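You operate a simulated robot arm through the tools that you are given. There is no shell and no other tool. Be economical: measure what you need, move in short steps, check, and stop when the job is done.

The job below is to be done with a simulated robot arm. You get a single attempt, and the scene is never put back.

JOB
Fetch the plain steel bar and set it on the press bench back. Fetch the small hex block and set it on the tote bench front. Put the orange marker on the press bench end away on the setup bench top. Take the slim grey block and leave it on the press bench end. Take the green block with a hole on the press bench back and put it away on the build bench top. Take the blue can on the cream stand top and put it away on the wash bench top. Take the blue pad and leave it on the silver tray. The order is free. Set down upright: green block with a hole, blue can.

It is judged by the outcome, as a careful person would: the job done as asked, and still so three seconds after it is handed in. It fails if anything else is knocked over, pushed out of place, dropped, spilled or broken.

ROBOT AND FRAMES
A 7-joint arm with a vacuum gripper on a trunk, on a base that drives. Base frame: it is fixed to the floor where the robot stands at the start and does not move with it; the origin is under the middle of the robot, x ahead of it, y to its left, z up; the surface under the hand at the start is at about z = 870. Units: mm, degrees, N and s.
With the tool pointing down near the work surface it reaches from about 100 to 620 mm from the robot's upright axis, wherever it stands. Its first joint turns from -69.0 to 172.0 degrees. Places, roughly: blue can (14x8x10 cm) [3000, -300, 900]; blue pad (9x7x2 cm) [7400, 5100, 800]; build bench top [7400, 2900, 800]; green block with a hole (5x5x6 cm) [3700, 100, 900]; orange marker (4x3x2 cm) [4800, -200, 900]; plain steel bar (13x3x3 cm) [500, 0, 900]; press bench back [3600, 200, 900]; press bench end (80x20 cm) [4820, -100, 880]; setup bench top [6500, -2300, 900]; silver tray (25x17x4 cm) [6900, 5000, 800]; slim grey block (5x3x7 cm) [3900, 100, 900]; small hex block (5x5x4 cm) [400, -200, 900]; tote bench front [3900, 1600, 900]; wash bench top [7000, 700, 900]. Payload 1.06 kg.
Tool frame: the origin (TCP) lies in the middle of the cups' lips, and z points out of the cups. The gripper has 1 cup of 24 mm across, covering 24 by 24 mm (tool x, y); the bellows give 8 mm. With the vacuum on, a cup seals on a smooth face that it is pressed against (1 to 4 N); it does not hold porous or soft things. The pull reaches 23 N.
Orientation is that of the tool frame in the base frame, as [roll, pitch, yaw] about the fixed x, y, z axes, in that order (R = Rz(yaw) Ry(pitch) Rx(roll)). With the cups facing straight down, the tool's x points along the base's -x, its y along +y and its z along -z.

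CONTROLS
- The arm moves only by the tool arm_command. Its argument "plan" is a list of rows, each an object of numbers (a shift or turn left out is 0, a gripper value left out holds the last): "vacuum": the vacuum: 1 switches it on, -1 off; "dx", "dy", "dz": the shift along the tool's x, y, z in mm; "rx", "ry", "rz": the turn, a rotation vector about the tool's x, y, z in degrees. In form: [{"vacuum": .., "dx": .., "dy": .., "dz": .., "rx": .., "ry": .., "rz": ..}, ...]. A call has 1 to 12 rows; each row shifts and turns the commanded pose from where the row before left it, along the tool's axes as they then stand. Each row takes 0.2 s and may step no farther than 50 mm and 8.6 degrees from the row before; otherwise, or with a gripper value out of range, the whole call is refused. Where a pose cannot be reached the arm comes as near as it can. A force on the tool above 40 N (or 10 N above the force at the start of the call, whichever is more), or a blocked arm, ends the call early, and 0.2 s more pass. The pull builds up within a second once a cup has sealed. Time passes only in rows, and 0.2 s behind the last, so rows that do not move give it time. It gives the time, the measured TCP pose, the force on the tool (base axes) and the pull of the vacuum at its end, in the units of the frame above (readings bear some noise), with the torque about the TCP (base axes, N m) and any sound that the robot's microphone picked up.
- Cameras (640 x 400 px; columns grow to the right, rows downward): "scene" is now at [182.7, -10, 1220.1]; the picture's right is [-0.12, -0.99, 0.00], its down [-0.22, 0.03, -0.97] and it looks along [0.97, -0.12, -0.23] (base axes); focal length 214 px, centre (320, 200). "wrist" rides on the gripper at [78, 19, -96] in the tool frame; the picture's right is [-0.24, 0.97, 0.00], its down [-0.71, -0.17, -0.68] and it looks along [-0.67, -0.16, 0.73] (tool axes); focal length 243 px, centre (320, 200). There is no depth. A picture from a camera that has moved, and an enlarged one, comes with that camera's place and axes in the base frame and with its lens.
- snapshot(camera): a new picture of that camera. It takes no simulated time.
- lift_body(by): slides the trunk up (or, below 0, down) by that many mm; the arm and the scene camera ride with it, the base frame stays. It gives what a move gives, with no picture.
- drive_base(legs): drives the robot by 1 to 6 legs, each [ahead, left, turn to the left] in mm, mm and degrees, along the robot's own axes; the way and the turn of a leg run together, so that a leg with both is an arc; at most 1500 mm and 180 degrees a leg. The arm and the cameras ride along, it lands a little off, and it stops where it bumps. It gives what a move gives.
- pan_tilt(pan, tilt): turns the head with the scene camera to pan (to the left, within 80 degrees either way) and tilt (down, from -29 to 69), counted from straight ahead of the robot. It gives what a move gives.
- zoom(camera, box): a new picture of the part [left, top, right, bottom] of that camera's present view, enlarged. It takes no simulated time.
- close_job(): hands the job in; it is judged then, once.

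Work in short steps. Places have to be worked out from the pictures, the camera data and where the tool is seen: move nearer, look again, correct. Check each grasp and each placing, and mend what went wrong. You have 207 turns and 180 pictures in all, those below and enlarged ones among them. Switch the vacuum off and draw the arm clear of the work before you hand the job in, unless the task says otherwise; then end with one line.

The tools are called by a JSON object that holds its "name" and its "arguments". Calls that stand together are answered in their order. arm_command: Moves the arm, as the interface text tells. Its arguments: {"type":"object","properties":{"plan":{"type":"array","items":{"type":"object","properties":{"vacuum":{"type":"number"},"dx":{"type":"number"},"dy":{"type":"number"},"dz":{"type":"number"},"rx":{"type":"number"},"ry":{"type":"number"},"rz":{"type":"number"}}}}},"required":["plan"]} The other tools are called the same way: lift_body (by) slides the trunk up or down; drive_base (legs) drives the base; pan_tilt (pan, tilt) turns the head that bears the scene camera; snapshot (camera) takes a picture; zoom (camera, box) takes an enlarged picture of a part of a camera's view; close_job () hands the job in.

At the start:

```text
time: 0.0
tcp_pos: [337.7, -1.0, 1184.5]
orientation: [180.0, 0.2, 180.0]
force: [-0.1, -0.5, -0.2]
ft_torque: [0.0, 0.0, -0.02]
pull: 0.1
trunk travel left (down, up): [-350.0, 142.0]
robot x, y, heading: [-2.0, -2.0, -0.1]
head pan, tilt: [-7.2, 13.0]
```

scene: 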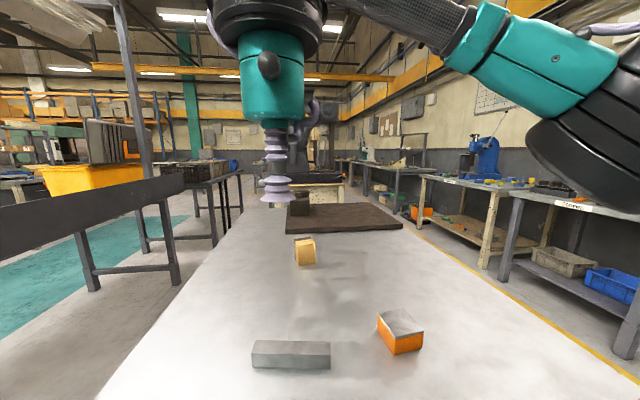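
wrist: 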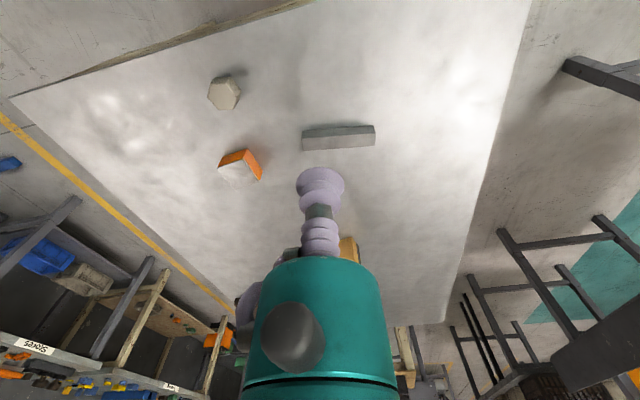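

The bar appears at about (471, 0) and the hex block at about (353, -150). Before moving, I'll look around to learn the layout.

{"name": "zoom", "arguments": {"camera": "scene", "box": [320, 100, 640, 300]}}

{"name": "zoom", "arguments": {"camera": "scene", "box": [0, 80, 320, 280]}}

{"name": "zoom", "arguments": {"camera": "wrist", "box": [180, 40, 420, 190]}}

```text
2.00 times, centred on (480, 200) of scene
camera zoom: at [182.7, -10.0, 1220.1], right [-0.12, -0.99, 0.0], down [-0.22, 0.03, -0.97], along [0.97, -0.12, -0.23], focal length 429 px, centre (0, 200)
```

zoom: 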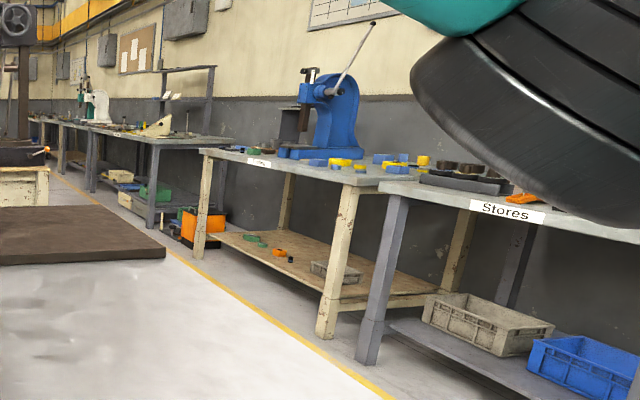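

```text
2.00 times, centred on (160, 180) of scene
camera zoom: at [182.7, -10.0, 1220.1], right [-0.12, -0.99, 0.0], down [-0.22, 0.03, -0.97], along [0.97, -0.12, -0.23], focal length 429 px, centre (640, 240)
```

zoom: 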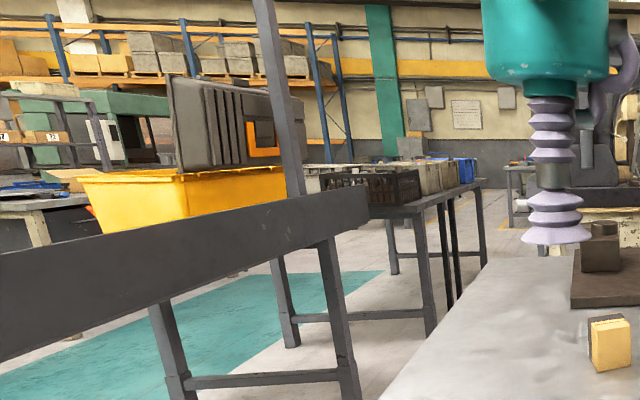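

```text
2.67 times, centred on (300, 115) of wrist
camera zoom: at [259.0, 16.9, 1280.5], right [0.24, 0.97, 0.0], down [0.71, -0.17, 0.69], along [0.67, -0.16, -0.73], focal length 647 px, centre (373, 427)
```

zoom: 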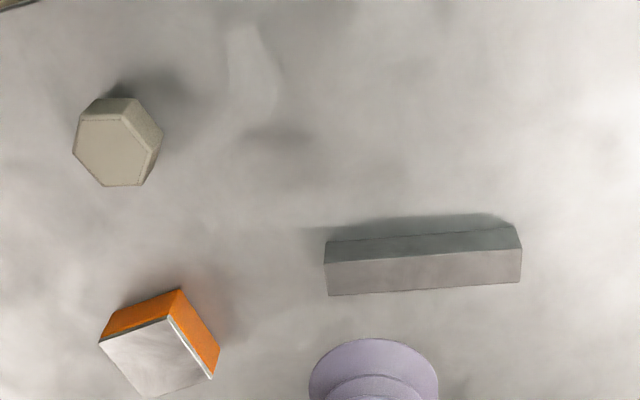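

I'll move over the bar and descend to just above it.

{"name": "arm_command", "arguments": {"plan": [{"dx": -48, "dz": 0}, {"dx": -48}, {"dx": -46}, {"dz": 50}, {"dz": 50}, {"dz": 50}, {"dz": 50}]}}

{"name": "snapshot", "arguments": {"camera": "wrist"}}

{"name": "snapshot", "arguments": {"camera": "scene"}}

```text
time: 1.6
tcp_pos: [480.3, 0.4, 987.3]
orientation: [179.9, 0.1, 179.9]
force: [0.2, -0.7, 0.6]
ft_torque: [0.01, 0.02, -0.02]
pull: 0.0
trunk travel left (down, up): [-350.0, 142.0]
robot x, y, heading: [1.3, -1.1, 0.0]
head pan, tilt: [-7.2, 13.0]
```

```text
174 pictures are left
camera wrist: at [401.3, 17.7, 1081.6], right [0.24, 0.97, 0.0], down [0.71, -0.17, 0.69], along [0.67, -0.16, -0.73], focal length 243 px, centre (320, 200)
```

wrist: 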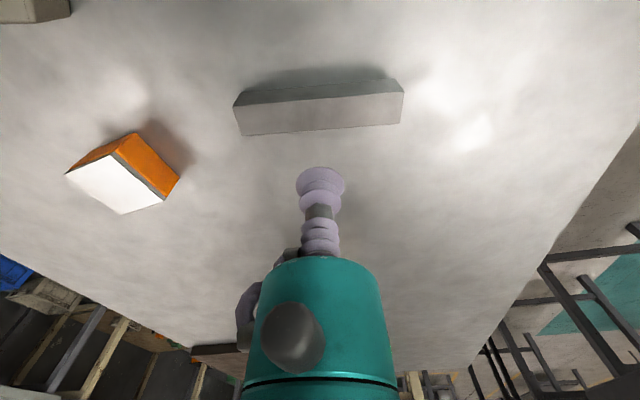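

```text
173 pictures are left
camera scene: at [182.9, -10.1, 1220.1], right [-0.12, -0.99, 0.0], down [-0.22, 0.03, -0.97], along [0.97, -0.12, -0.23], focal length 214 px, centre (320, 200)
```

scene: 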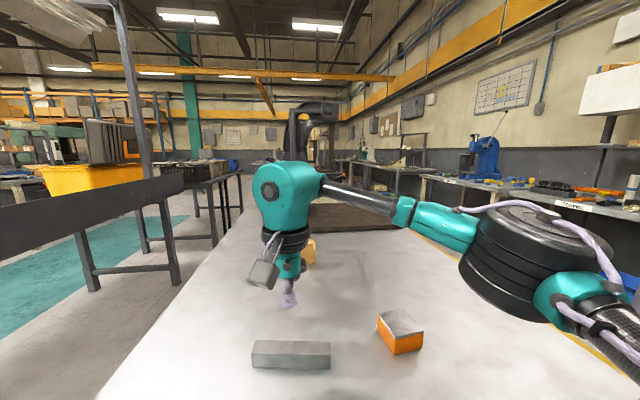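

Both cameras agree that the bar's top centre is at about (478, -1, 900), so I'll descend with the vacuum on.

{"name": "arm_command", "arguments": {"plan": [{"vacuum": 1, "dz": 40, "dx": 1, "dy": -1}, {"dz": 35}, {"dz": 5}, {"dz": 4}, {"dz": 3}, {"dz": 2}, {}, {}]}}

```text
time: 3.4
tcp_pos: [478.0, -2.0, 897.9]
orientation: [179.8, 0.2, -179.9]
force: [5.6, -1.2, 16.9]
ft_torque: [-0.02, 0.02, -0.04]
pull: 22.6
trunk travel left (down, up): [-350.0, 142.0]
robot x, y, heading: [-0.3, -0.8, 0.1]
head pan, tilt: [-7.2, 13.0]
```

Sealed. I'll lift and check the load.

{"name": "arm_command", "arguments": {"plan": [{"dz": -10}, {"dz": -30}, {"dz": -50}, {"dz": -50}, {"dz": -40}]}}

{"name": "pan_tilt", "arguments": {"pan": -70, "tilt": 25}}

{"name": "snapshot", "arguments": {"camera": "scene"}}

{"name": "snapshot", "arguments": {"camera": "wrist"}}

```text
time: 4.6
tcp_pos: [477.2, -1.8, 1077.1]
orientation: [-180.0, 0.0, 180.0]
force: [0.4, -1.1, -5.8]
ft_torque: [-0.01, 0.01, 0.02]
pull: 22.9
trunk travel left (down, up): [-350.0, 142.0]
robot x, y, heading: [2.4, -1.0, 0.1]
head pan, tilt: [-7.2, 13.0]
```

```text
time: 5.9
tcp_pos: [479.2, -1.9, 1075.7]
orientation: [-180.0, -0.1, 179.9]
force: [-0.1, 0.2, -5.8]
ft_torque: [0.0, 0.02, 0.04]
pull: 23.0
trunk travel left (down, up): [-350.0, 142.0]
robot x, y, heading: [-0.8, 1.3, -0.2]
head pan, tilt: [-70.0, 25.0]
```

```text
172 pictures are left
camera scene: at [122.0, -85.0, 1200.6], right [-0.94, -0.34, 0.0], down [-0.15, 0.4, -0.91], along [0.31, -0.85, -0.42], focal length 214 px, centre (320, 200)
```

scene: 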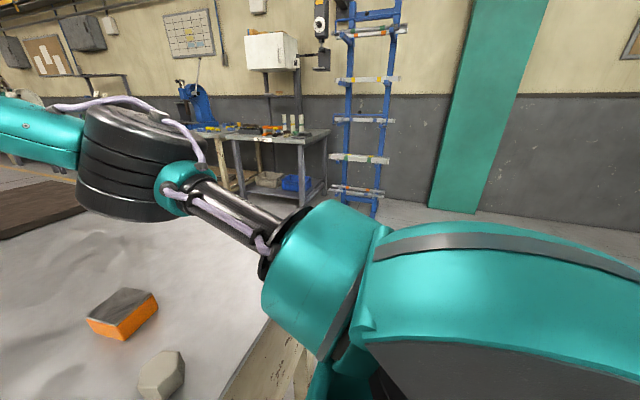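

```text
171 pictures are left
camera wrist: at [400.6, 15.2, 1170.9], right [0.24, 0.97, 0.0], down [0.71, -0.17, 0.69], along [0.67, -0.16, -0.73], focal length 243 px, centre (320, 200)
```

wrist: 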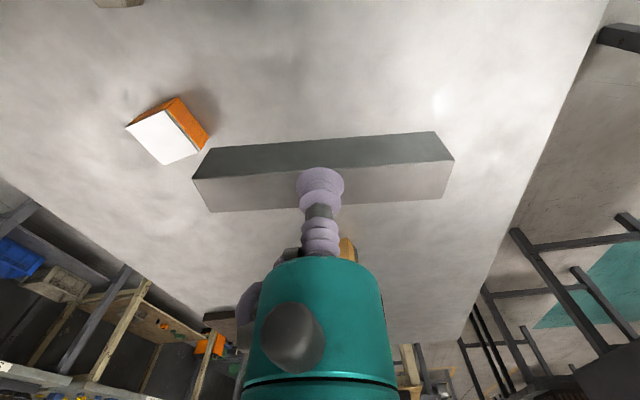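

The bar is held (about 5.8 N of weight). I'll look left and ahead to plan the drive.

{"name": "pan_tilt", "arguments": {"pan": 60, "tilt": 25}}

{"name": "snapshot", "arguments": {"camera": "scene"}}

{"name": "pan_tilt", "arguments": {"pan": 0, "tilt": 65}}

{"name": "snapshot", "arguments": {"camera": "scene"}}

```text
time: 8.0
tcp_pos: [477.9, -2.8, 1075.6]
orientation: [180.0, 0.0, -180.0]
force: [-0.7, -0.8, -5.4]
ft_torque: [0.04, 0.01, -0.01]
pull: 22.9
trunk travel left (down, up): [-350.0, 142.0]
robot x, y, heading: [0.8, 1.7, -0.2]
head pan, tilt: [60.0, 25.0]
```

```text
170 pictures are left
camera scene: at [136.6, 81.4, 1200.6], right [0.87, -0.5, 0.0], down [-0.21, -0.37, -0.91], along [0.45, 0.78, -0.42], focal length 214 px, centre (320, 200)
```

scene: 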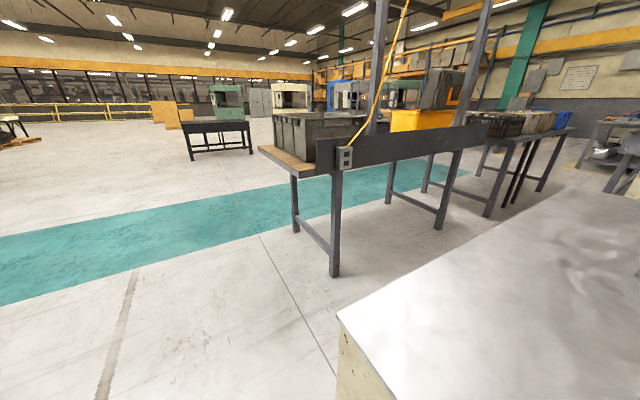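

```text
time: 9.3
tcp_pos: [479.2, -2.6, 1075.9]
orientation: [-180.0, -0.1, -180.0]
force: [-0.1, 0.8, -5.1]
ft_torque: [0.0, 0.02, -0.01]
pull: 23.1
trunk travel left (down, up): [-350.0, 142.0]
robot x, y, heading: [-0.1, 1.4, 0.0]
head pan, tilt: [0.0, 65.0]
```

```text
169 pictures are left
camera scene: at [151.2, 1.6, 1145.0], right [0.0, -1.0, 0.0], down [-0.91, 0.0, -0.42], along [0.42, 0.0, -0.91], focal length 214 px, centre (320, 200)
```

scene: 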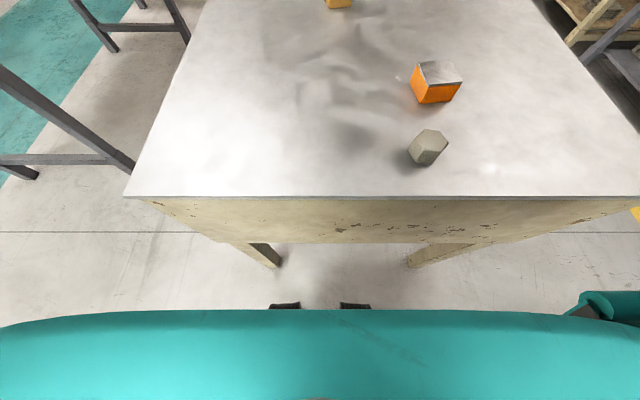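

Table near edge is x≈285 and the right aisle (y≈-1100) looks free. I'll retract the arm, back out and strafe to the aisle.

{"name": "arm_command", "arguments": {"plan": [{"dz": -50}, {"dz": -40, "dx": 40}, {"dx": 50}, {"dx": 50}]}}

{"name": "drive_base", "arguments": {"legs": [[-350, 0, 0], [0, -1150, 0]]}}

{"name": "pan_tilt", "arguments": {"pan": 0, "tilt": 15}}

{"name": "snapshot", "arguments": {"camera": "scene"}}

```text
refused: row 2 steps farther than a row can; nothing moved
```

```text
time: 21.6
tcp_pos: [131.1, -1150.1, 1077.3]
orientation: [180.0, 0.1, -179.6]
force: [-0.4, 0.5, -5.3]
ft_torque: [-0.01, 0.04, 0.02]
pull: 22.9
trunk travel left (down, up): [-350.0, 142.0]
robot x, y, heading: [-346.6, -1148.6, 0.4]
head pan, tilt: [0.0, 65.0]
```

```text
time: 22.8
tcp_pos: [131.2, -1150.7, 1075.6]
orientation: [180.0, 0.0, -179.6]
force: [-0.3, -0.4, -5.3]
ft_torque: [-0.01, -0.02, -0.01]
pull: 22.6
trunk travel left (down, up): [-350.0, 142.0]
robot x, y, heading: [-348.4, -1151.3, 0.6]
head pan, tilt: [0.0, 15.0]
```

```text
168 pictures are left
camera scene: at [-163.6, -1147.9, 1216.7], right [0.01, -1.0, 0.0], down [-0.26, 0.0, -0.97], along [0.97, 0.01, -0.26], focal length 214 px, centre (320, 200)
```

scene: 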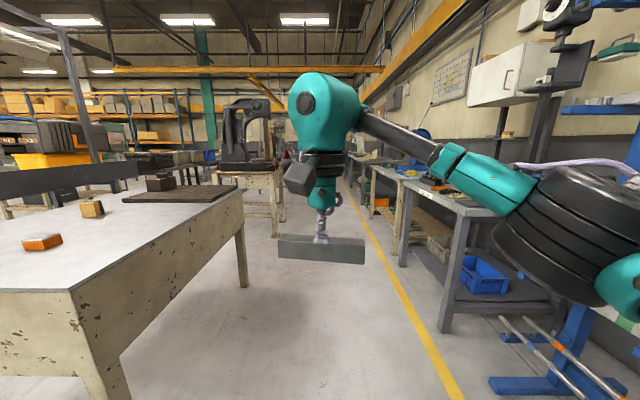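

The aisle is clear, with a cream bench/press near x≈2500-3000. I'll drive ahead about 2.2 m and look.

{"name": "drive_base", "arguments": {"legs": [[1500, 0, 0], [700, 0, 0]]}}

{"name": "pan_tilt", "arguments": {"pan": 25, "tilt": 15}}

{"name": "snapshot", "arguments": {"camera": "scene"}}

```text
time: 33.7
tcp_pos: [2336.9, -1129.5, 1077.2]
orientation: [180.0, 0.1, -179.5]
force: [1.0, 0.0, -5.1]
ft_torque: [0.0, 0.01, 0.0]
pull: 22.9
trunk travel left (down, up): [-350.0, 142.0]
robot x, y, heading: [1858.8, -1131.1, 0.2]
head pan, tilt: [0.0, 15.0]
```

```text
time: 34.5
tcp_pos: [2338.0, -1129.2, 1077.1]
orientation: [-180.0, 0.0, -179.5]
force: [-0.4, 0.0, -5.2]
ft_torque: [0.02, -0.01, 0.0]
pull: 23.1
trunk travel left (down, up): [-350.0, 142.0]
robot x, y, heading: [1857.5, -1130.7, 0.6]
head pan, tilt: [25.0, 15.0]
```

```text
167 pictures are left
camera scene: at [2033.7, -1088.7, 1216.8], right [0.43, -0.9, 0.0], down [-0.23, -0.11, -0.97], along [0.87, 0.42, -0.26], focal length 214 px, centre (320, 200)
```

scene: 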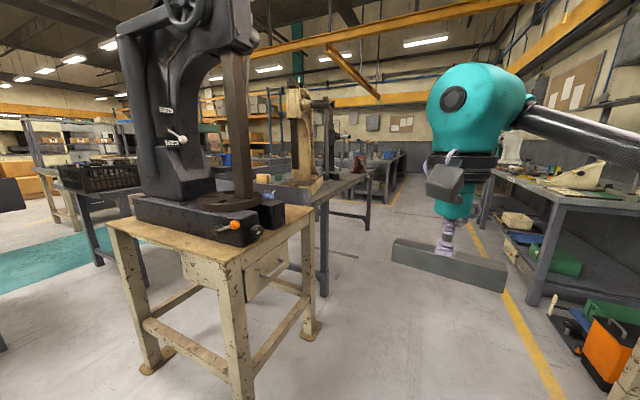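

The cream stand with its press is at about (2750, -400), and the grey press bench lies behind it. I'll drive further, turn left and look at the bench.

{"name": "drive_base", "arguments": {"legs": [[1500, 0, 0], [0, 0, 90]]}}

{"name": "pan_tilt", "arguments": {"pan": 30, "tilt": 25}}

{"name": "snapshot", "arguments": {"camera": "scene"}}

{"name": "pan_tilt", "arguments": {"pan": -40, "tilt": 25}}

{"name": "snapshot", "arguments": {"camera": "scene"}}

```text
time: 45.9
tcp_pos: [3348.9, -639.2, 1076.3]
orientation: [-179.9, 0.0, -88.4]
force: [0.1, -0.5, -5.5]
ft_torque: [-0.03, 0.01, 0.01]
pull: 22.5
trunk travel left (down, up): [-350.0, 142.0]
robot x, y, heading: [3358.5, -1122.6, 91.1]
head pan, tilt: [25.0, 15.0]
```

```text
time: 46.6
tcp_pos: [3350.1, -640.3, 1075.7]
orientation: [179.9, 0.0, -88.4]
force: [0.3, 0.2, -4.9]
ft_torque: [-0.03, 0.03, 0.01]
pull: 22.8
trunk travel left (down, up): [-350.0, 142.0]
robot x, y, heading: [3364.2, -1115.9, 91.7]
head pan, tilt: [30.0, 25.0]
```

```text
166 pictures are left
camera scene: at [3309.9, -947.3, 1200.6], right [0.85, 0.52, 0.0], down [0.22, -0.36, -0.91], along [-0.47, 0.77, -0.42], focal length 214 px, centre (320, 200)
```

scene: 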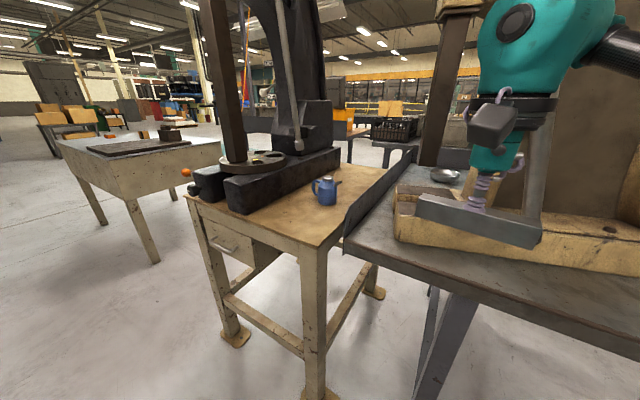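

```text
time: 48.0
tcp_pos: [3350.5, -639.0, 1074.6]
orientation: [-180.0, 0.0, -88.4]
force: [0.4, 0.2, -5.5]
ft_torque: [-0.01, 0.03, 0.02]
pull: 23.3
trunk travel left (down, up): [-350.0, 142.0]
robot x, y, heading: [3356.8, -1116.8, 91.8]
head pan, tilt: [-40.0, 25.0]
```

```text
165 pictures are left
camera scene: at [3415.3, -953.5, 1200.6], right [0.78, -0.62, 0.0], down [-0.26, -0.33, -0.91], along [0.56, 0.71, -0.42], focal length 214 px, centre (320, 200)
```

scene: 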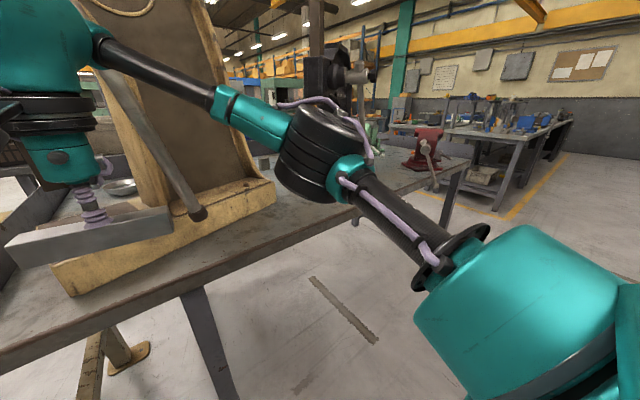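

The can is a small jug on the cream stand. The wooden press blocks the front, so the "back" needs the other side. I'll retract the arm and check its posture before driving through the gap near x≈2000.

{"name": "arm_command", "arguments": {"plan": [{"dz": -50}, {"dz": -30, "dx": 38}, {"dx": 50}, {"dx": 50}, {"dx": 50}]}}

{"name": "pan_tilt", "arguments": {"pan": -40, "tilt": 10}}

{"name": "snapshot", "arguments": {"camera": "scene"}}

```text
time: 49.2
tcp_pos: [3355.4, -828.0, 1156.3]
orientation: [-179.9, 0.1, -88.4]
force: [-0.2, -0.4, -5.4]
ft_torque: [-0.03, -0.02, -0.01]
pull: 22.2
trunk travel left (down, up): [-350.0, 142.0]
robot x, y, heading: [3358.3, -1119.6, 91.5]
head pan, tilt: [-40.0, 25.0]
```

```text
time: 50.0
tcp_pos: [3355.1, -827.5, 1155.0]
orientation: [-179.9, 0.0, -88.5]
force: [-0.4, 0.1, -5.8]
ft_torque: [-0.03, 0.01, -0.01]
pull: 22.6
trunk travel left (down, up): [-350.0, 142.0]
robot x, y, heading: [3357.6, -1116.7, 91.6]
head pan, tilt: [-40.0, 10.0]
```

```text
164 pictures are left
camera scene: at [3415.9, -953.0, 1224.9], right [0.78, -0.62, 0.0], down [-0.11, -0.14, -0.98], along [0.61, 0.77, -0.17], focal length 214 px, centre (320, 200)
```

scene: 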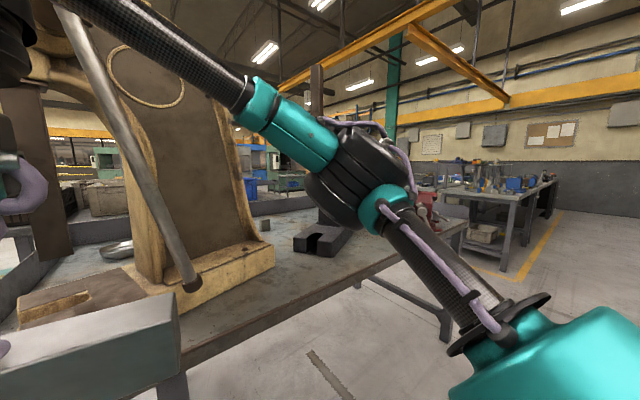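

The bench ends near x≈5000 with a wide gap beyond, so I'll go around that end.

{"name": "drive_base", "arguments": {"legs": [[0, -1200, 0], [0, -1200, 0], [900, 0, 0]]}}

{"name": "pan_tilt", "arguments": {"pan": 45, "tilt": 15}}

{"name": "snapshot", "arguments": {"camera": "scene"}}

{"name": "pan_tilt", "arguments": {"pan": -20, "tilt": 15}}

{"name": "snapshot", "arguments": {"camera": "scene"}}

```text
time: 75.3
tcp_pos: [5727.3, 129.8, 1156.2]
orientation: [179.9, -0.1, -88.7]
force: [0.5, 0.1, -5.3]
ft_torque: [0.02, -0.02, 0.04]
pull: 22.5
trunk travel left (down, up): [-350.0, 142.0]
robot x, y, heading: [5730.8, -162.1, 91.3]
head pan, tilt: [-40.0, 10.0]
```

```text
time: 76.9
tcp_pos: [5724.8, 134.4, 1152.7]
orientation: [-179.8, 0.4, -90.1]
force: [-75.0, 30.1, -28.9]
ft_torque: [-1.25, -9.21, -7.21]
pull: 22.9
trunk travel left (down, up): [-350.0, 142.0]
robot x, y, heading: [5729.8, -162.4, 91.0]
head pan, tilt: [45.0, 15.0]
```

```text
163 pictures are left
camera scene: at [5765.6, 17.3, 1220.1], right [0.91, -0.4, 0.0], down [-0.09, -0.21, -0.97], along [0.39, 0.89, -0.22], focal length 214 px, centre (320, 200)
```

scene: 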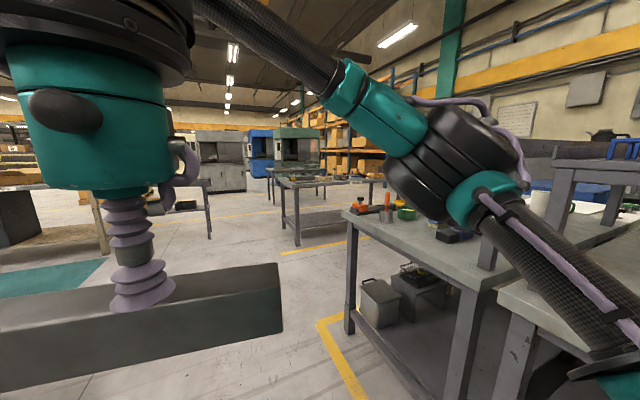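

```text
time: 78.3
tcp_pos: [5725.2, 132.4, 1154.8]
orientation: [-179.9, 0.4, -89.9]
force: [-59.2, 43.4, -20.3]
ft_torque: [-3.8, -7.18, -5.8]
pull: 23.4
trunk travel left (down, up): [-350.0, 142.0]
robot x, y, heading: [5729.8, -161.0, 91.3]
head pan, tilt: [-20.0, 15.0]
```

```text
162 pictures are left
camera scene: at [5766.6, 16.8, 1220.4], right [0.91, -0.42, 0.0], down [-0.09, -0.2, -0.97], along [0.41, 0.89, -0.22], focal length 214 px, centre (320, 200)
```

scene: 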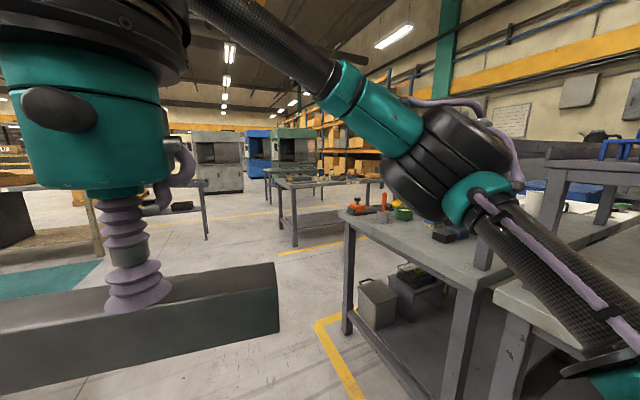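

The head ran into the arm while panning (side force). I'll pan back and move the arm forward before looking further.

{"name": "pan_tilt", "arguments": {"pan": -45, "tilt": 10}}

{"name": "arm_command", "arguments": {"plan": [{"dx": -45}, {"dx": -45}, {}]}}

{"name": "snapshot", "arguments": {"camera": "wrist"}}

```text
time: 79.2
tcp_pos: [5726.3, 130.1, 1156.7]
orientation: [-180.0, 0.1, -88.6]
force: [-0.4, 0.4, -5.0]
ft_torque: [-0.03, 0.0, 0.02]
pull: 23.2
trunk travel left (down, up): [-350.0, 142.0]
robot x, y, heading: [5731.1, -158.6, 91.5]
head pan, tilt: [-45.0, 10.0]
```

```text
time: 80.0
tcp_pos: [5724.5, 220.0, 1155.4]
orientation: [180.0, 0.1, -88.7]
force: [-0.6, -0.1, -5.5]
ft_torque: [0.0, -0.05, -0.03]
pull: 22.7
trunk travel left (down, up): [-350.0, 142.0]
robot x, y, heading: [5729.3, -161.9, 91.4]
head pan, tilt: [-45.0, 10.0]
```

```text
161 pictures are left
camera wrist: at [5706.5, 139.8, 1251.0], right [-0.98, 0.21, 0.0], down [0.16, 0.71, 0.69], along [0.15, 0.67, -0.73], focal length 243 px, centre (320, 200)
```

wrist: 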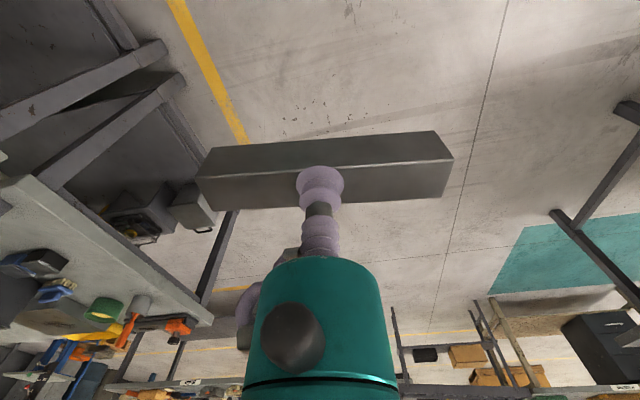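

Arm is free again with the grip intact. I'll extend to the known-safe 478 mm, then pan left to see the back aisle.

{"name": "arm_command", "arguments": {"plan": [{"dx": -45}, {"dx": -45, "dz": 20}, {"dz": 40}]}}

{"name": "pan_tilt", "arguments": {"pan": 60, "tilt": 20}}

{"name": "snapshot", "arguments": {"camera": "scene"}}

```text
time: 80.8
tcp_pos: [5721.9, 310.5, 1096.4]
orientation: [-180.0, 0.0, -88.7]
force: [0.0, 0.4, -5.4]
ft_torque: [-0.05, 0.0, -0.02]
pull: 22.5
trunk travel left (down, up): [-350.0, 142.0]
robot x, y, heading: [5727.6, -160.9, 91.6]
head pan, tilt: [-45.0, 10.0]
```

```text
time: 82.6
tcp_pos: [5721.8, 310.1, 1096.4]
orientation: [-180.0, 0.0, -88.6]
force: [0.4, 0.2, -5.5]
ft_torque: [0.01, -0.03, 0.01]
pull: 23.2
trunk travel left (down, up): [-350.0, 142.0]
robot x, y, heading: [5732.7, -158.6, 91.2]
head pan, tilt: [60.0, 20.0]
```

```text
160 pictures are left
camera scene: at [5646.2, -23.1, 1208.7], right [0.48, 0.88, 0.0], down [0.3, -0.16, -0.94], along [-0.82, 0.45, -0.34], focal length 214 px, centre (320, 200)
```

scene: 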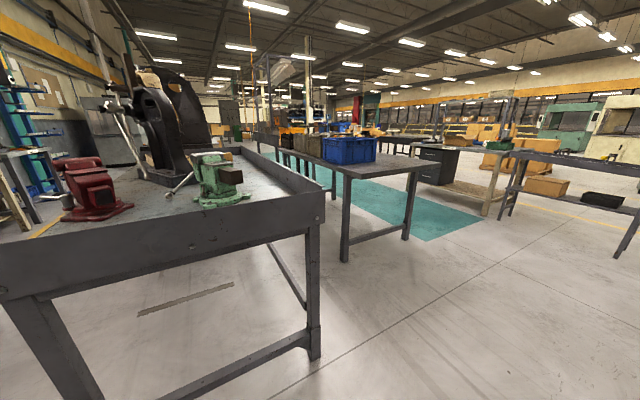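

The back aisle lies between the bench's back edge (y≈370) and the tote bench (y≈950), so it's tight. I'll look down at my own base to gauge its footprint.

{"name": "pan_tilt", "arguments": {"pan": 78, "tilt": 69}}

{"name": "snapshot", "arguments": {"camera": "scene"}}

{"name": "pan_tilt", "arguments": {"pan": 0, "tilt": 69}}

{"name": "snapshot", "arguments": {"camera": "scene"}}

```text
time: 83.8
tcp_pos: [5721.9, 311.0, 1097.0]
orientation: [-180.0, 0.0, -88.7]
force: [0.2, -0.2, -6.1]
ft_torque: [-0.05, -0.02, -0.01]
pull: 23.1
trunk travel left (down, up): [-350.0, 142.0]
robot x, y, heading: [5727.6, -159.2, 91.5]
head pan, tilt: [78.0, 68.8]
```

```text
159 pictures are left
camera scene: at [5672.9, -57.5, 1141.2], right [0.19, 0.98, 0.0], down [0.92, -0.17, -0.36], along [-0.36, 0.07, -0.93], focal length 214 px, centre (320, 200)
```

scene: 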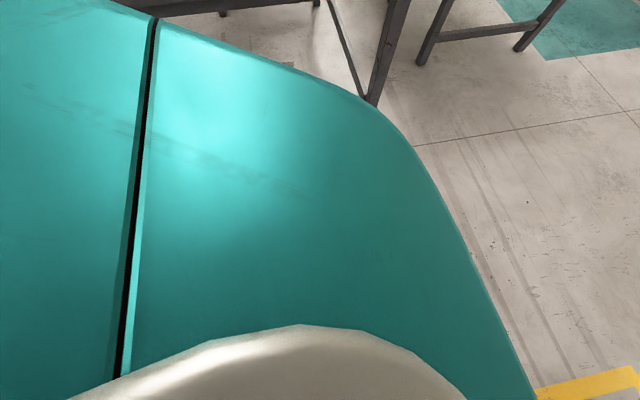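

```text
time: 85.3
tcp_pos: [5721.8, 310.8, 1096.6]
orientation: [-180.0, 0.0, -88.7]
force: [0.3, 0.5, -6.4]
ft_torque: [0.02, 0.01, -0.01]
pull: 23.4
trunk travel left (down, up): [-350.0, 142.0]
robot x, y, heading: [5729.4, -157.6, 91.2]
head pan, tilt: [0.0, 68.8]
```

```text
158 pictures are left
camera scene: at [5726.6, -12.1, 1141.1], right [1.0, 0.02, 0.0], down [0.02, -0.93, -0.36], along [-0.01, 0.36, -0.93], focal length 214 px, centre (320, 200)
```

scene: 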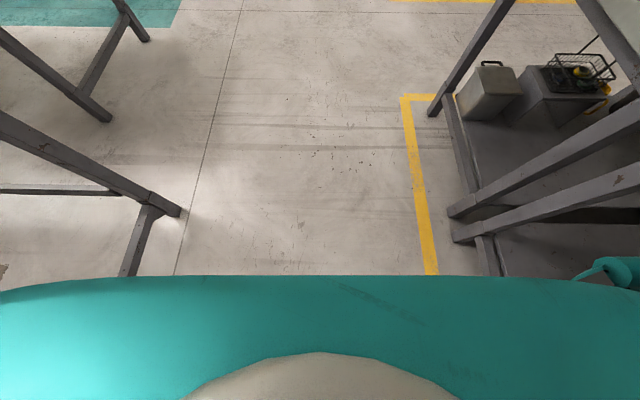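

The trunk is about ±270 mm wide and about 160 mm deep in front, so strafing with heading -90 fits the aisle. I'll turn around here, back up to y≈665 and look toward the aisle.

{"name": "drive_base", "arguments": {"legs": [[0, 0, 179], [-825, 0, 0]]}}

{"name": "pan_tilt", "arguments": {"pan": -75, "tilt": 20}}

{"name": "snapshot", "arguments": {"camera": "scene"}}

```text
time: 97.0
tcp_pos: [5729.6, 193.3, 1096.3]
orientation: [-179.9, 0.1, 89.5]
force: [0.1, -0.2, 0.0]
ft_torque: [-0.02, 0.0, 0.01]
pull: 0.1
trunk travel left (down, up): [-350.0, 142.0]
robot x, y, heading: [5732.5, 663.1, -90.4]
head pan, tilt: [0.0, 68.8]
```

```text
time: 98.4
tcp_pos: [5731.2, 194.2, 1096.6]
orientation: [-180.0, -0.1, 89.5]
force: [0.3, 0.0, 0.2]
ft_torque: [-0.01, 0.03, -0.01]
pull: 0.0
trunk travel left (down, up): [-350.0, 142.0]
robot x, y, heading: [5731.9, 664.1, -90.7]
head pan, tilt: [-75.0, 20.0]
```

```text
157 pictures are left
camera scene: at [5645.1, 551.5, 1208.7], right [-0.25, 0.97, 0.0], down [0.33, 0.09, -0.94], along [-0.91, -0.24, -0.34], focal length 214 px, centre (320, 200)
```

scene: 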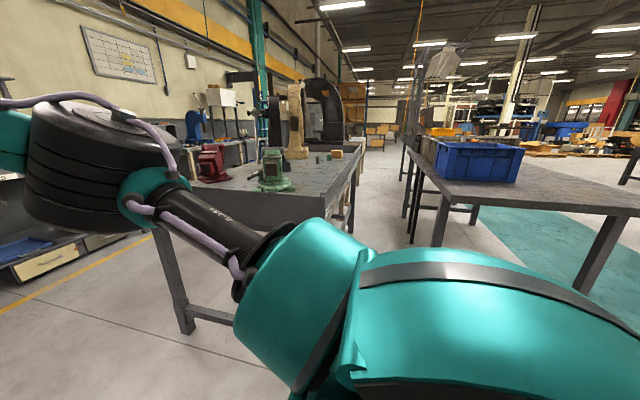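

The pull is zero, so the bar came off during the turn or reverse. I need to find it on the floor.

{"name": "pan_tilt", "arguments": {"pan": 0, "tilt": 40}}

{"name": "snapshot", "arguments": {"camera": "scene"}}

{"name": "snapshot", "arguments": {"camera": "wrist"}}

```text
time: 99.9
tcp_pos: [5729.6, 192.6, 1097.1]
orientation: [-179.9, 0.1, 89.5]
force: [0.5, 0.5, 0.1]
ft_torque: [-0.05, -0.01, 0.02]
pull: 0.1
trunk travel left (down, up): [-350.0, 142.0]
robot x, y, heading: [5734.0, 667.0, -90.4]
head pan, tilt: [0.0, 40.0]
```

```text
156 pictures are left
camera scene: at [5734.4, 489.8, 1177.3], right [-1.0, 0.01, 0.0], down [0.01, 0.64, -0.77], along [-0.01, -0.77, -0.64], focal length 214 px, centre (320, 200)
```

scene: 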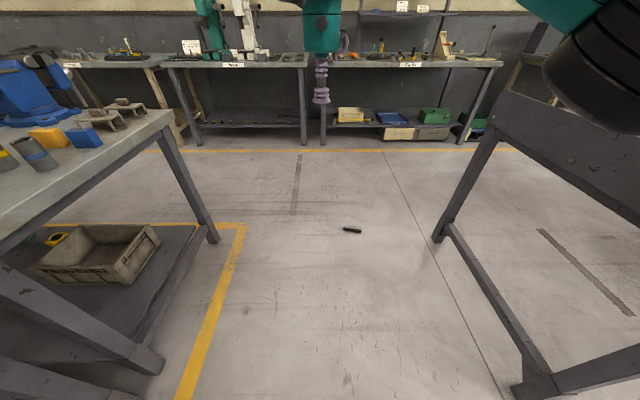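

```text
155 pictures are left
camera wrist: at [5750.1, 269.9, 1191.5], right [0.97, -0.24, 0.0], down [-0.18, -0.71, 0.69], along [-0.17, -0.67, -0.73], focal length 243 px, centre (320, 200)
```

wrist: 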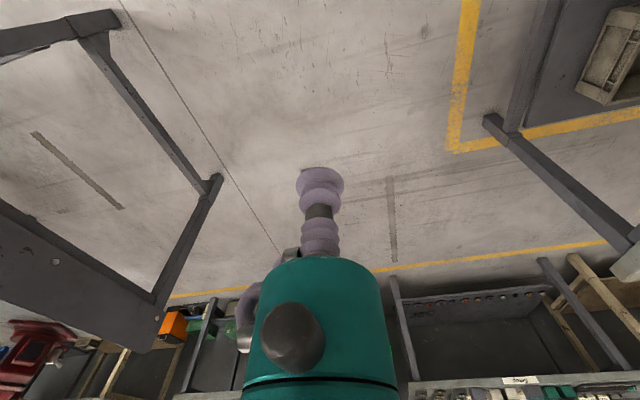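

The bar is on the floor at about (5482, -590). I'll drive over to it and try to pick it up with the trunk lowered.

{"name": "drive_base", "arguments": {"legs": [[800, 0, 0], [0, -240, 0]]}}

{"name": "snapshot", "arguments": {"camera": "wrist"}}

{"name": "snapshot", "arguments": {"camera": "scene"}}

```text
time: 106.5
tcp_pos: [5477.8, -602.7, 1094.7]
orientation: [180.0, 0.2, 89.2]
force: [0.3, -0.3, 0.1]
ft_torque: [0.0, 0.01, 0.0]
pull: 0.2
trunk travel left (down, up): [-350.0, 142.0]
robot x, y, heading: [5487.9, -129.9, -91.0]
head pan, tilt: [0.0, 40.0]
```

```text
154 pictures are left
camera wrist: at [5498.2, -525.2, 1191.5], right [0.97, -0.25, 0.0], down [-0.18, -0.71, 0.69], along [-0.17, -0.66, -0.73], focal length 243 px, centre (320, 200)
```

wrist: 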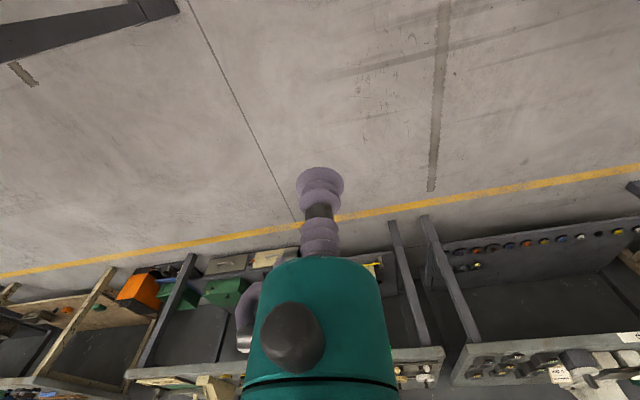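

```text
153 pictures are left
camera scene: at [5483.7, -305.3, 1177.3], right [-1.0, 0.01, 0.0], down [0.01, 0.64, -0.77], along [-0.01, -0.77, -0.64], focal length 214 px, centre (320, 200)
```

scene: 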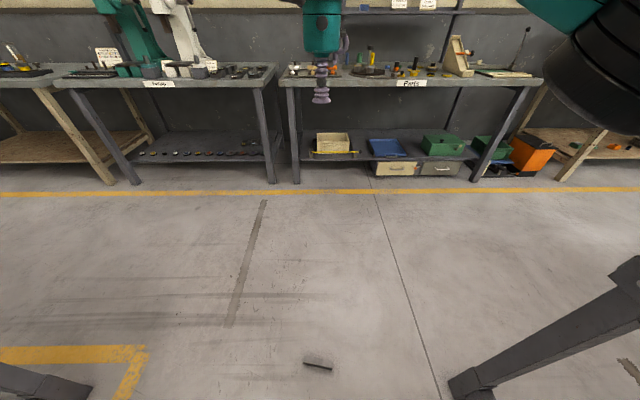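

Bar at about (5490, -574). My elbow would be near the bench end, so I'll reposition to face -x from (5940, -580), where there's more room.

{"name": "drive_base", "arguments": {"legs": [[0, 450, 0], [450, 0, 0], [0, 0, -89]]}}

{"name": "pan_tilt", "arguments": {"pan": 0, "tilt": 60}}

{"name": "snapshot", "arguments": {"camera": "scene"}}

```text
time: 117.1
tcp_pos: [5464.1, -591.5, 1097.0]
orientation: [-180.0, 0.0, 0.7]
force: [-0.2, -0.6, 0.5]
ft_torque: [0.0, 0.02, 0.01]
pull: 0.0
trunk travel left (down, up): [-350.0, 142.0]
robot x, y, heading: [5932.3, -587.7, -179.7]
head pan, tilt: [0.0, 40.0]
```

```text
time: 117.9
tcp_pos: [5463.9, -592.5, 1097.4]
orientation: [180.0, 0.2, 0.7]
force: [1.0, 0.2, 0.1]
ft_torque: [0.02, 0.0, -0.03]
pull: 0.1
trunk travel left (down, up): [-350.0, 142.0]
robot x, y, heading: [5932.8, -591.8, -179.3]
head pan, tilt: [0.0, 60.0]
```

```text
152 pictures are left
camera scene: at [5776.7, -588.2, 1150.6], right [-0.01, 1.0, 0.0], down [0.87, 0.01, -0.5], along [-0.5, -0.01, -0.87], focal length 214 px, centre (320, 200)
```

scene: 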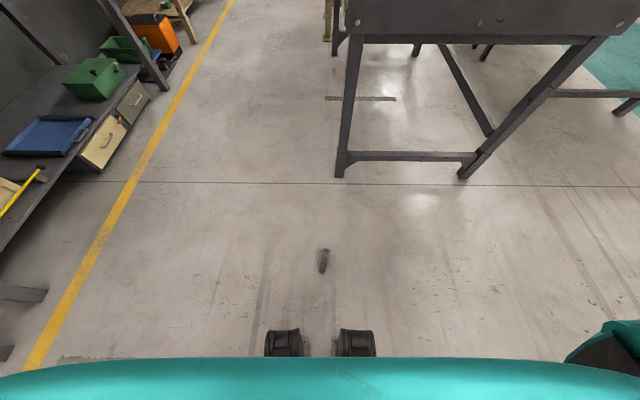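

Bar at about (5498, -580). I'll lower the trunk and see how low the arm gets.

{"name": "lift_body", "arguments": {"by": -350}}

{"name": "arm_command", "arguments": {"plan": [{"dx": 34, "dy": -12, "dz": 20}, {"dz": 50}, {"dz": 50}, {"dz": 50}, {"dz": 50}, {"dz": 50}, {"dz": 50}]}}

{"name": "snapshot", "arguments": {"camera": "scene"}}

```text
time: 121.3
tcp_pos: [5463.5, -592.0, 747.6]
orientation: [180.0, 0.0, 0.8]
force: [0.5, 0.4, -0.3]
ft_torque: [-0.02, -0.03, 0.04]
pull: 0.1
trunk travel left (down, up): [0.0, 492.0]
robot x, y, heading: [5932.4, -585.3, -179.2]
head pan, tilt: [0.0, 60.0]
```

```text
time: 122.9
tcp_pos: [5497.2, -578.8, 425.6]
orientation: [-180.0, 0.1, 0.6]
force: [-0.3, 0.5, 0.1]
ft_torque: [-0.01, -0.01, 0.01]
pull: 0.1
trunk travel left (down, up): [0.0, 492.0]
robot x, y, heading: [5932.4, -588.6, -179.5]
head pan, tilt: [0.0, 60.0]
```

```text
151 pictures are left
camera scene: at [5678.5, -589.5, 796.8], right [-0.01, 1.0, 0.0], down [0.87, 0.01, -0.5], along [-0.5, -0.01, -0.87], focal length 214 px, centre (320, 200)
```

scene: 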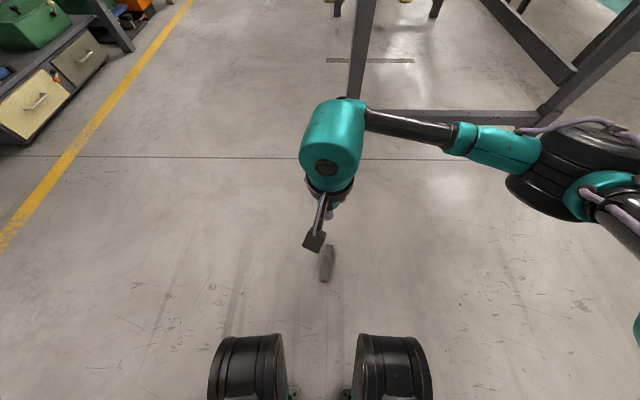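

Reach is fine so far, so I'll continue down.

{"name": "arm_command", "arguments": {"plan": [{"dz": 50}, {"dz": 50}, {"dz": 50}, {"dz": 50}, {"dz": 50}, {"dz": 40}, {}]}}

{"name": "snapshot", "arguments": {"camera": "wrist"}}

{"name": "snapshot", "arguments": {"camera": "scene"}}

```text
time: 124.5
tcp_pos: [5496.0, -579.6, 137.4]
orientation: [-179.9, 0.0, 0.8]
force: [0.1, -0.3, 0.6]
ft_torque: [0.01, -0.03, -0.02]
pull: 0.0
trunk travel left (down, up): [0.0, 492.0]
robot x, y, heading: [5933.1, -587.4, -179.3]
head pan, tilt: [0.0, 60.0]
```

```text
150 pictures are left
camera wrist: at [5575.3, -599.0, 232.3], right [-0.22, -0.97, 0.0], down [-0.71, 0.16, 0.69], along [-0.67, 0.15, -0.73], focal length 243 px, centre (320, 200)
```

wrist: 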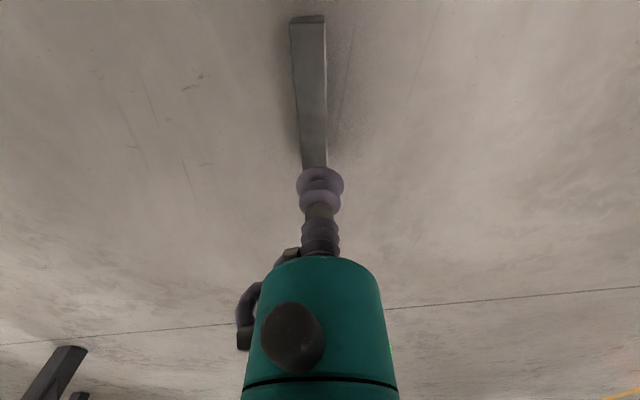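

```text
149 pictures are left
camera scene: at [5678.5, -589.5, 796.8], right [-0.01, 1.0, 0.0], down [0.87, 0.01, -0.5], along [-0.5, -0.01, -0.87], focal length 214 px, centre (320, 200)
```

scene: 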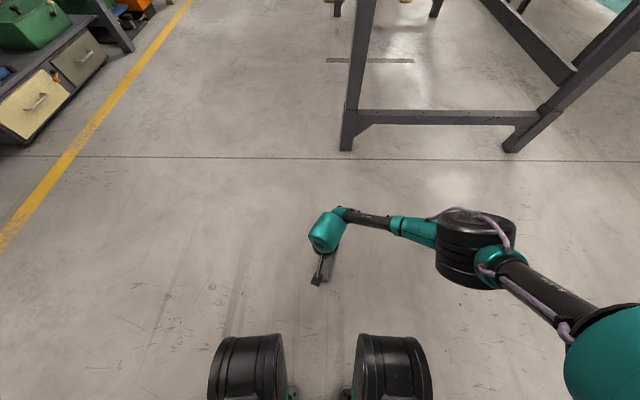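

The bar's centre works out to (5487, -572). I'll align and descend to seal.

{"name": "arm_command", "arguments": {"plan": [{"vacuum": 1, "dx": -9, "dy": -8}, {"dz": 45}, {"dz": 45}, {"dz": 10}, {"dz": 5}, {"dz": 4}, {"dz": 2}, {}, {}]}}

```text
time: 126.5
tcp_pos: [5491.1, -571.1, 54.4]
orientation: [180.0, 0.1, 0.8]
force: [0.6, -0.1, -0.2]
ft_torque: [-0.01, 0.0, 0.0]
pull: 0.1
out of reach, approached as far as the arm can: row 3, 4, 5, 6, 7
trunk travel left (down, up): [0.0, 492.0]
robot x, y, heading: [5932.5, -589.1, -179.1]
head pan, tilt: [0.0, 60.0]
```

I'm about 25 mm short, so I'll raise a bit, drive 110 mm closer and bring the TCP back over the bar.

{"name": "arm_command", "arguments": {"plan": [{"vacuum": -1, "dz": -40}, {"dz": -40}]}}

{"name": "drive_base", "arguments": {"legs": [[110, 0, 0]]}}

{"name": "arm_command", "arguments": {"plan": [{"dx": 40}, {"dx": 40}, {"dx": 27}, {}]}}

{"name": "snapshot", "arguments": {"camera": "wrist"}}

```text
time: 127.1
tcp_pos: [5492.8, -570.6, 134.1]
orientation: [-179.9, -0.1, 0.6]
force: [0.6, -0.5, 0.2]
ft_torque: [0.01, 0.01, 0.01]
pull: 0.1
trunk travel left (down, up): [0.0, 492.0]
robot x, y, heading: [5932.3, -588.1, -179.2]
head pan, tilt: [0.0, 60.0]
```

```text
time: 128.3
tcp_pos: [5382.9, -572.5, 134.5]
orientation: [-180.0, 0.1, 0.6]
force: [-0.7, 0.1, -0.8]
ft_torque: [0.01, -0.01, 0.04]
pull: 0.0
trunk travel left (down, up): [0.0, 492.0]
robot x, y, heading: [5827.9, -586.7, -179.4]
head pan, tilt: [0.0, 60.0]
```

```text
time: 129.3
tcp_pos: [5490.7, -571.3, 133.6]
orientation: [-180.0, 0.1, 0.5]
force: [0.5, -0.6, -0.3]
ft_torque: [-0.02, -0.01, 0.01]
pull: 0.1
trunk travel left (down, up): [0.0, 492.0]
robot x, y, heading: [5824.3, -589.0, -179.3]
head pan, tilt: [0.0, 60.0]
```

```text
148 pictures are left
camera wrist: at [5569.0, -590.7, 228.4], right [-0.23, -0.97, 0.0], down [-0.71, 0.16, 0.69], along [-0.67, 0.15, -0.73], focal length 243 px, centre (320, 200)
```

wrist: 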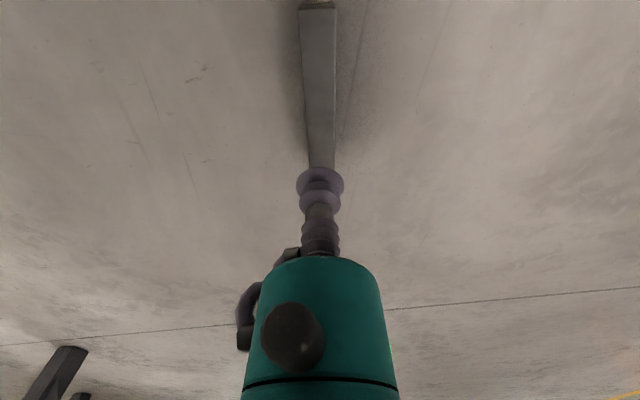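

{"name": "arm_command", "arguments": {"plan": [{"vacuum": 1, "dx": -2, "dy": 1}, {"dz": 45}, {"dz": 45}, {"dz": 9}, {"dz": 4}, {"dz": 3}, {}, {}]}}

```text
time: 131.1
tcp_pos: [5487.8, -572.4, 28.3]
orientation: [-180.0, 0.0, 0.7]
force: [1.3, 1.1, 2.7]
ft_torque: [-0.04, -0.02, 0.0]
pull: 22.8
trunk travel left (down, up): [0.0, 492.0]
robot x, y, heading: [5826.3, -597.4, -179.3]
head pan, tilt: [0.0, 60.0]
```

Sealed. I'll lift the bar, raise the trunk, retract, and turn in small legs.

{"name": "arm_command", "arguments": {"plan": [{"dz": -20}, {"dz": -50}, {"dz": -50}, {"dz": -50}, {"dz": -50}, {"dz": -50}, {"dz": -50}, {"dz": -50}]}}

{"name": "lift_body", "arguments": {"by": 350}}

{"name": "arm_command", "arguments": {"plan": [{"dz": -50}, {"dz": -50}, {"dz": -50}, {"dz": -50}, {"dz": -50}, {"dz": -50}, {"dz": -50}]}}

{"name": "snapshot", "arguments": {"camera": "scene"}}

{"name": "snapshot", "arguments": {"camera": "wrist"}}

```text
time: 132.9
tcp_pos: [5487.7, -571.4, 400.1]
orientation: [-179.9, 0.0, 0.6]
force: [0.3, -0.1, -4.5]
ft_torque: [0.01, 0.0, 0.0]
pull: 22.6
trunk travel left (down, up): [0.0, 492.0]
robot x, y, heading: [5827.0, -589.1, -179.2]
head pan, tilt: [0.0, 60.0]
```

```text
time: 136.3
tcp_pos: [5487.9, -572.5, 747.7]
orientation: [179.9, 0.0, 0.6]
force: [0.3, -0.3, -5.4]
ft_torque: [0.01, -0.01, 0.01]
pull: 22.7
trunk travel left (down, up): [-350.0, 142.0]
robot x, y, heading: [5825.2, -591.4, -179.5]
head pan, tilt: [0.0, 60.0]
```

```text
time: 137.9
tcp_pos: [5487.1, -573.2, 1097.0]
orientation: [-179.8, 0.1, 0.4]
force: [-18.1, 1.9, -26.7]
ft_torque: [-0.05, -0.14, 0.06]
pull: 22.7
trunk travel left (down, up): [-350.0, 142.0]
robot x, y, heading: [5822.6, -588.7, -179.2]
head pan, tilt: [0.0, 60.0]
```

```text
147 pictures are left
camera scene: at [5664.9, -589.5, 1154.1], right [-0.01, 1.0, 0.0], down [0.84, 0.01, -0.54], along [-0.54, -0.01, -0.84], focal length 214 px, centre (320, 200)
```

scene: 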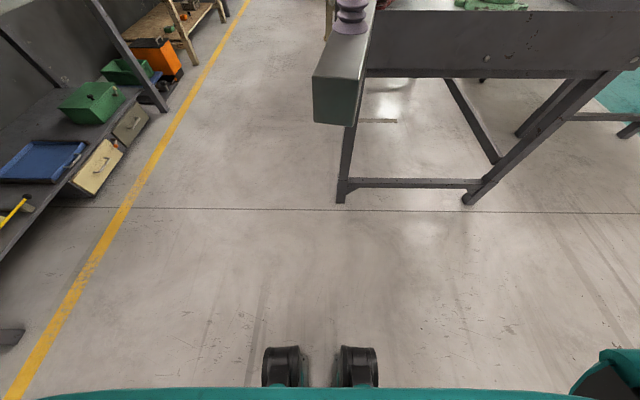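

```text
146 pictures are left
camera wrist: at [5566.1, -593.0, 1191.3], right [-0.23, -0.97, 0.0], down [-0.71, 0.16, 0.69], along [-0.67, 0.16, -0.73], focal length 243 px, centre (320, 200)
```

wrist: 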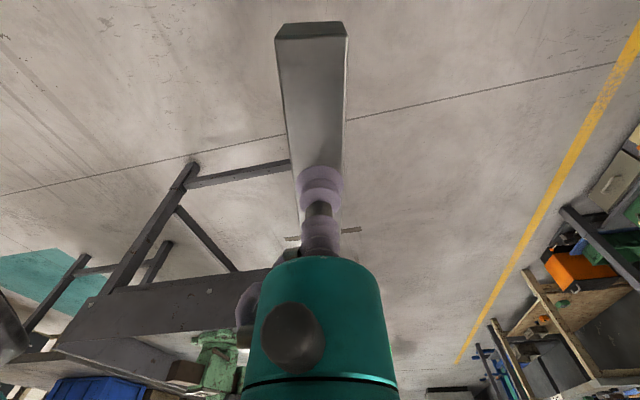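

The bar's near end is nudging the head, so I'll extend the arm forward, then tilt the head up.

{"name": "arm_command", "arguments": {"plan": [{"dx": -40}, {"dx": -40}, {"dx": -40}, {}]}}

{"name": "pan_tilt", "arguments": {"pan": 0, "tilt": 20}}

```text
time: 138.9
tcp_pos: [5369.9, -574.0, 1098.5]
orientation: [180.0, 0.1, 0.5]
force: [0.2, 0.1, -5.0]
ft_torque: [0.0, -0.01, 0.02]
pull: 23.1
trunk travel left (down, up): [-350.0, 142.0]
robot x, y, heading: [5825.1, -588.6, -179.5]
head pan, tilt: [0.0, 60.0]
```

```text
time: 140.0
tcp_pos: [5368.7, -573.8, 1098.9]
orientation: [179.9, 0.0, 0.7]
force: [0.0, -0.3, -5.6]
ft_torque: [0.0, -0.02, 0.03]
pull: 22.8
trunk travel left (down, up): [-350.0, 142.0]
robot x, y, heading: [5827.7, -586.3, -179.5]
head pan, tilt: [0.0, 20.0]
```

{"name": "drive_base", "arguments": {"legs": [[0, 0, 15], [0, 0, 15]]}}

```text
time: 142.2
tcp_pos: [5422.7, -805.7, 1099.7]
orientation: [-180.0, 0.0, 30.9]
force: [-0.5, -0.3, -5.5]
ft_torque: [0.0, 0.02, 0.03]
pull: 22.9
trunk travel left (down, up): [-350.0, 142.0]
robot x, y, heading: [5824.5, -590.6, -149.3]
head pan, tilt: [0.0, 20.0]
```

{"name": "drive_base", "arguments": {"legs": [[0, 0, 15], [0, 0, 15], [0, 0, 15], [0, 0, 14]]}}

{"name": "snapshot", "arguments": {"camera": "wrist"}}

```text
time: 146.1
tcp_pos: [5804.2, -1046.0, 1098.5]
orientation: [-180.0, 0.0, 89.9]
force: [0.5, -1.2, -5.0]
ft_torque: [0.01, 0.0, -0.02]
pull: 23.3
trunk travel left (down, up): [-350.0, 142.0]
robot x, y, heading: [5825.0, -588.8, -90.0]
head pan, tilt: [0.0, 20.0]
```

```text
145 pictures are left
camera wrist: at [5824.7, -968.6, 1193.2], right [0.97, -0.24, 0.0], down [-0.17, -0.71, 0.69], along [-0.16, -0.67, -0.73], focal length 243 px, centre (320, 200)
```

wrist: 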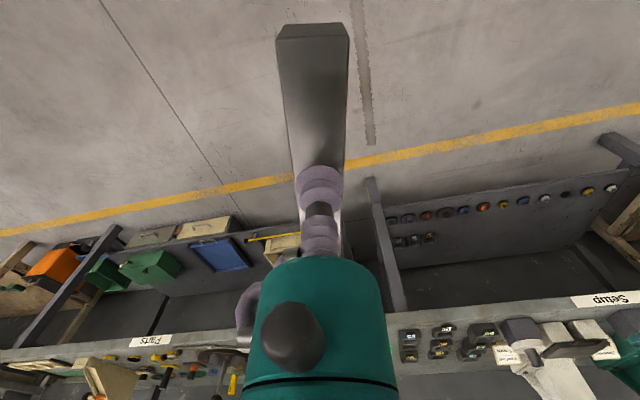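

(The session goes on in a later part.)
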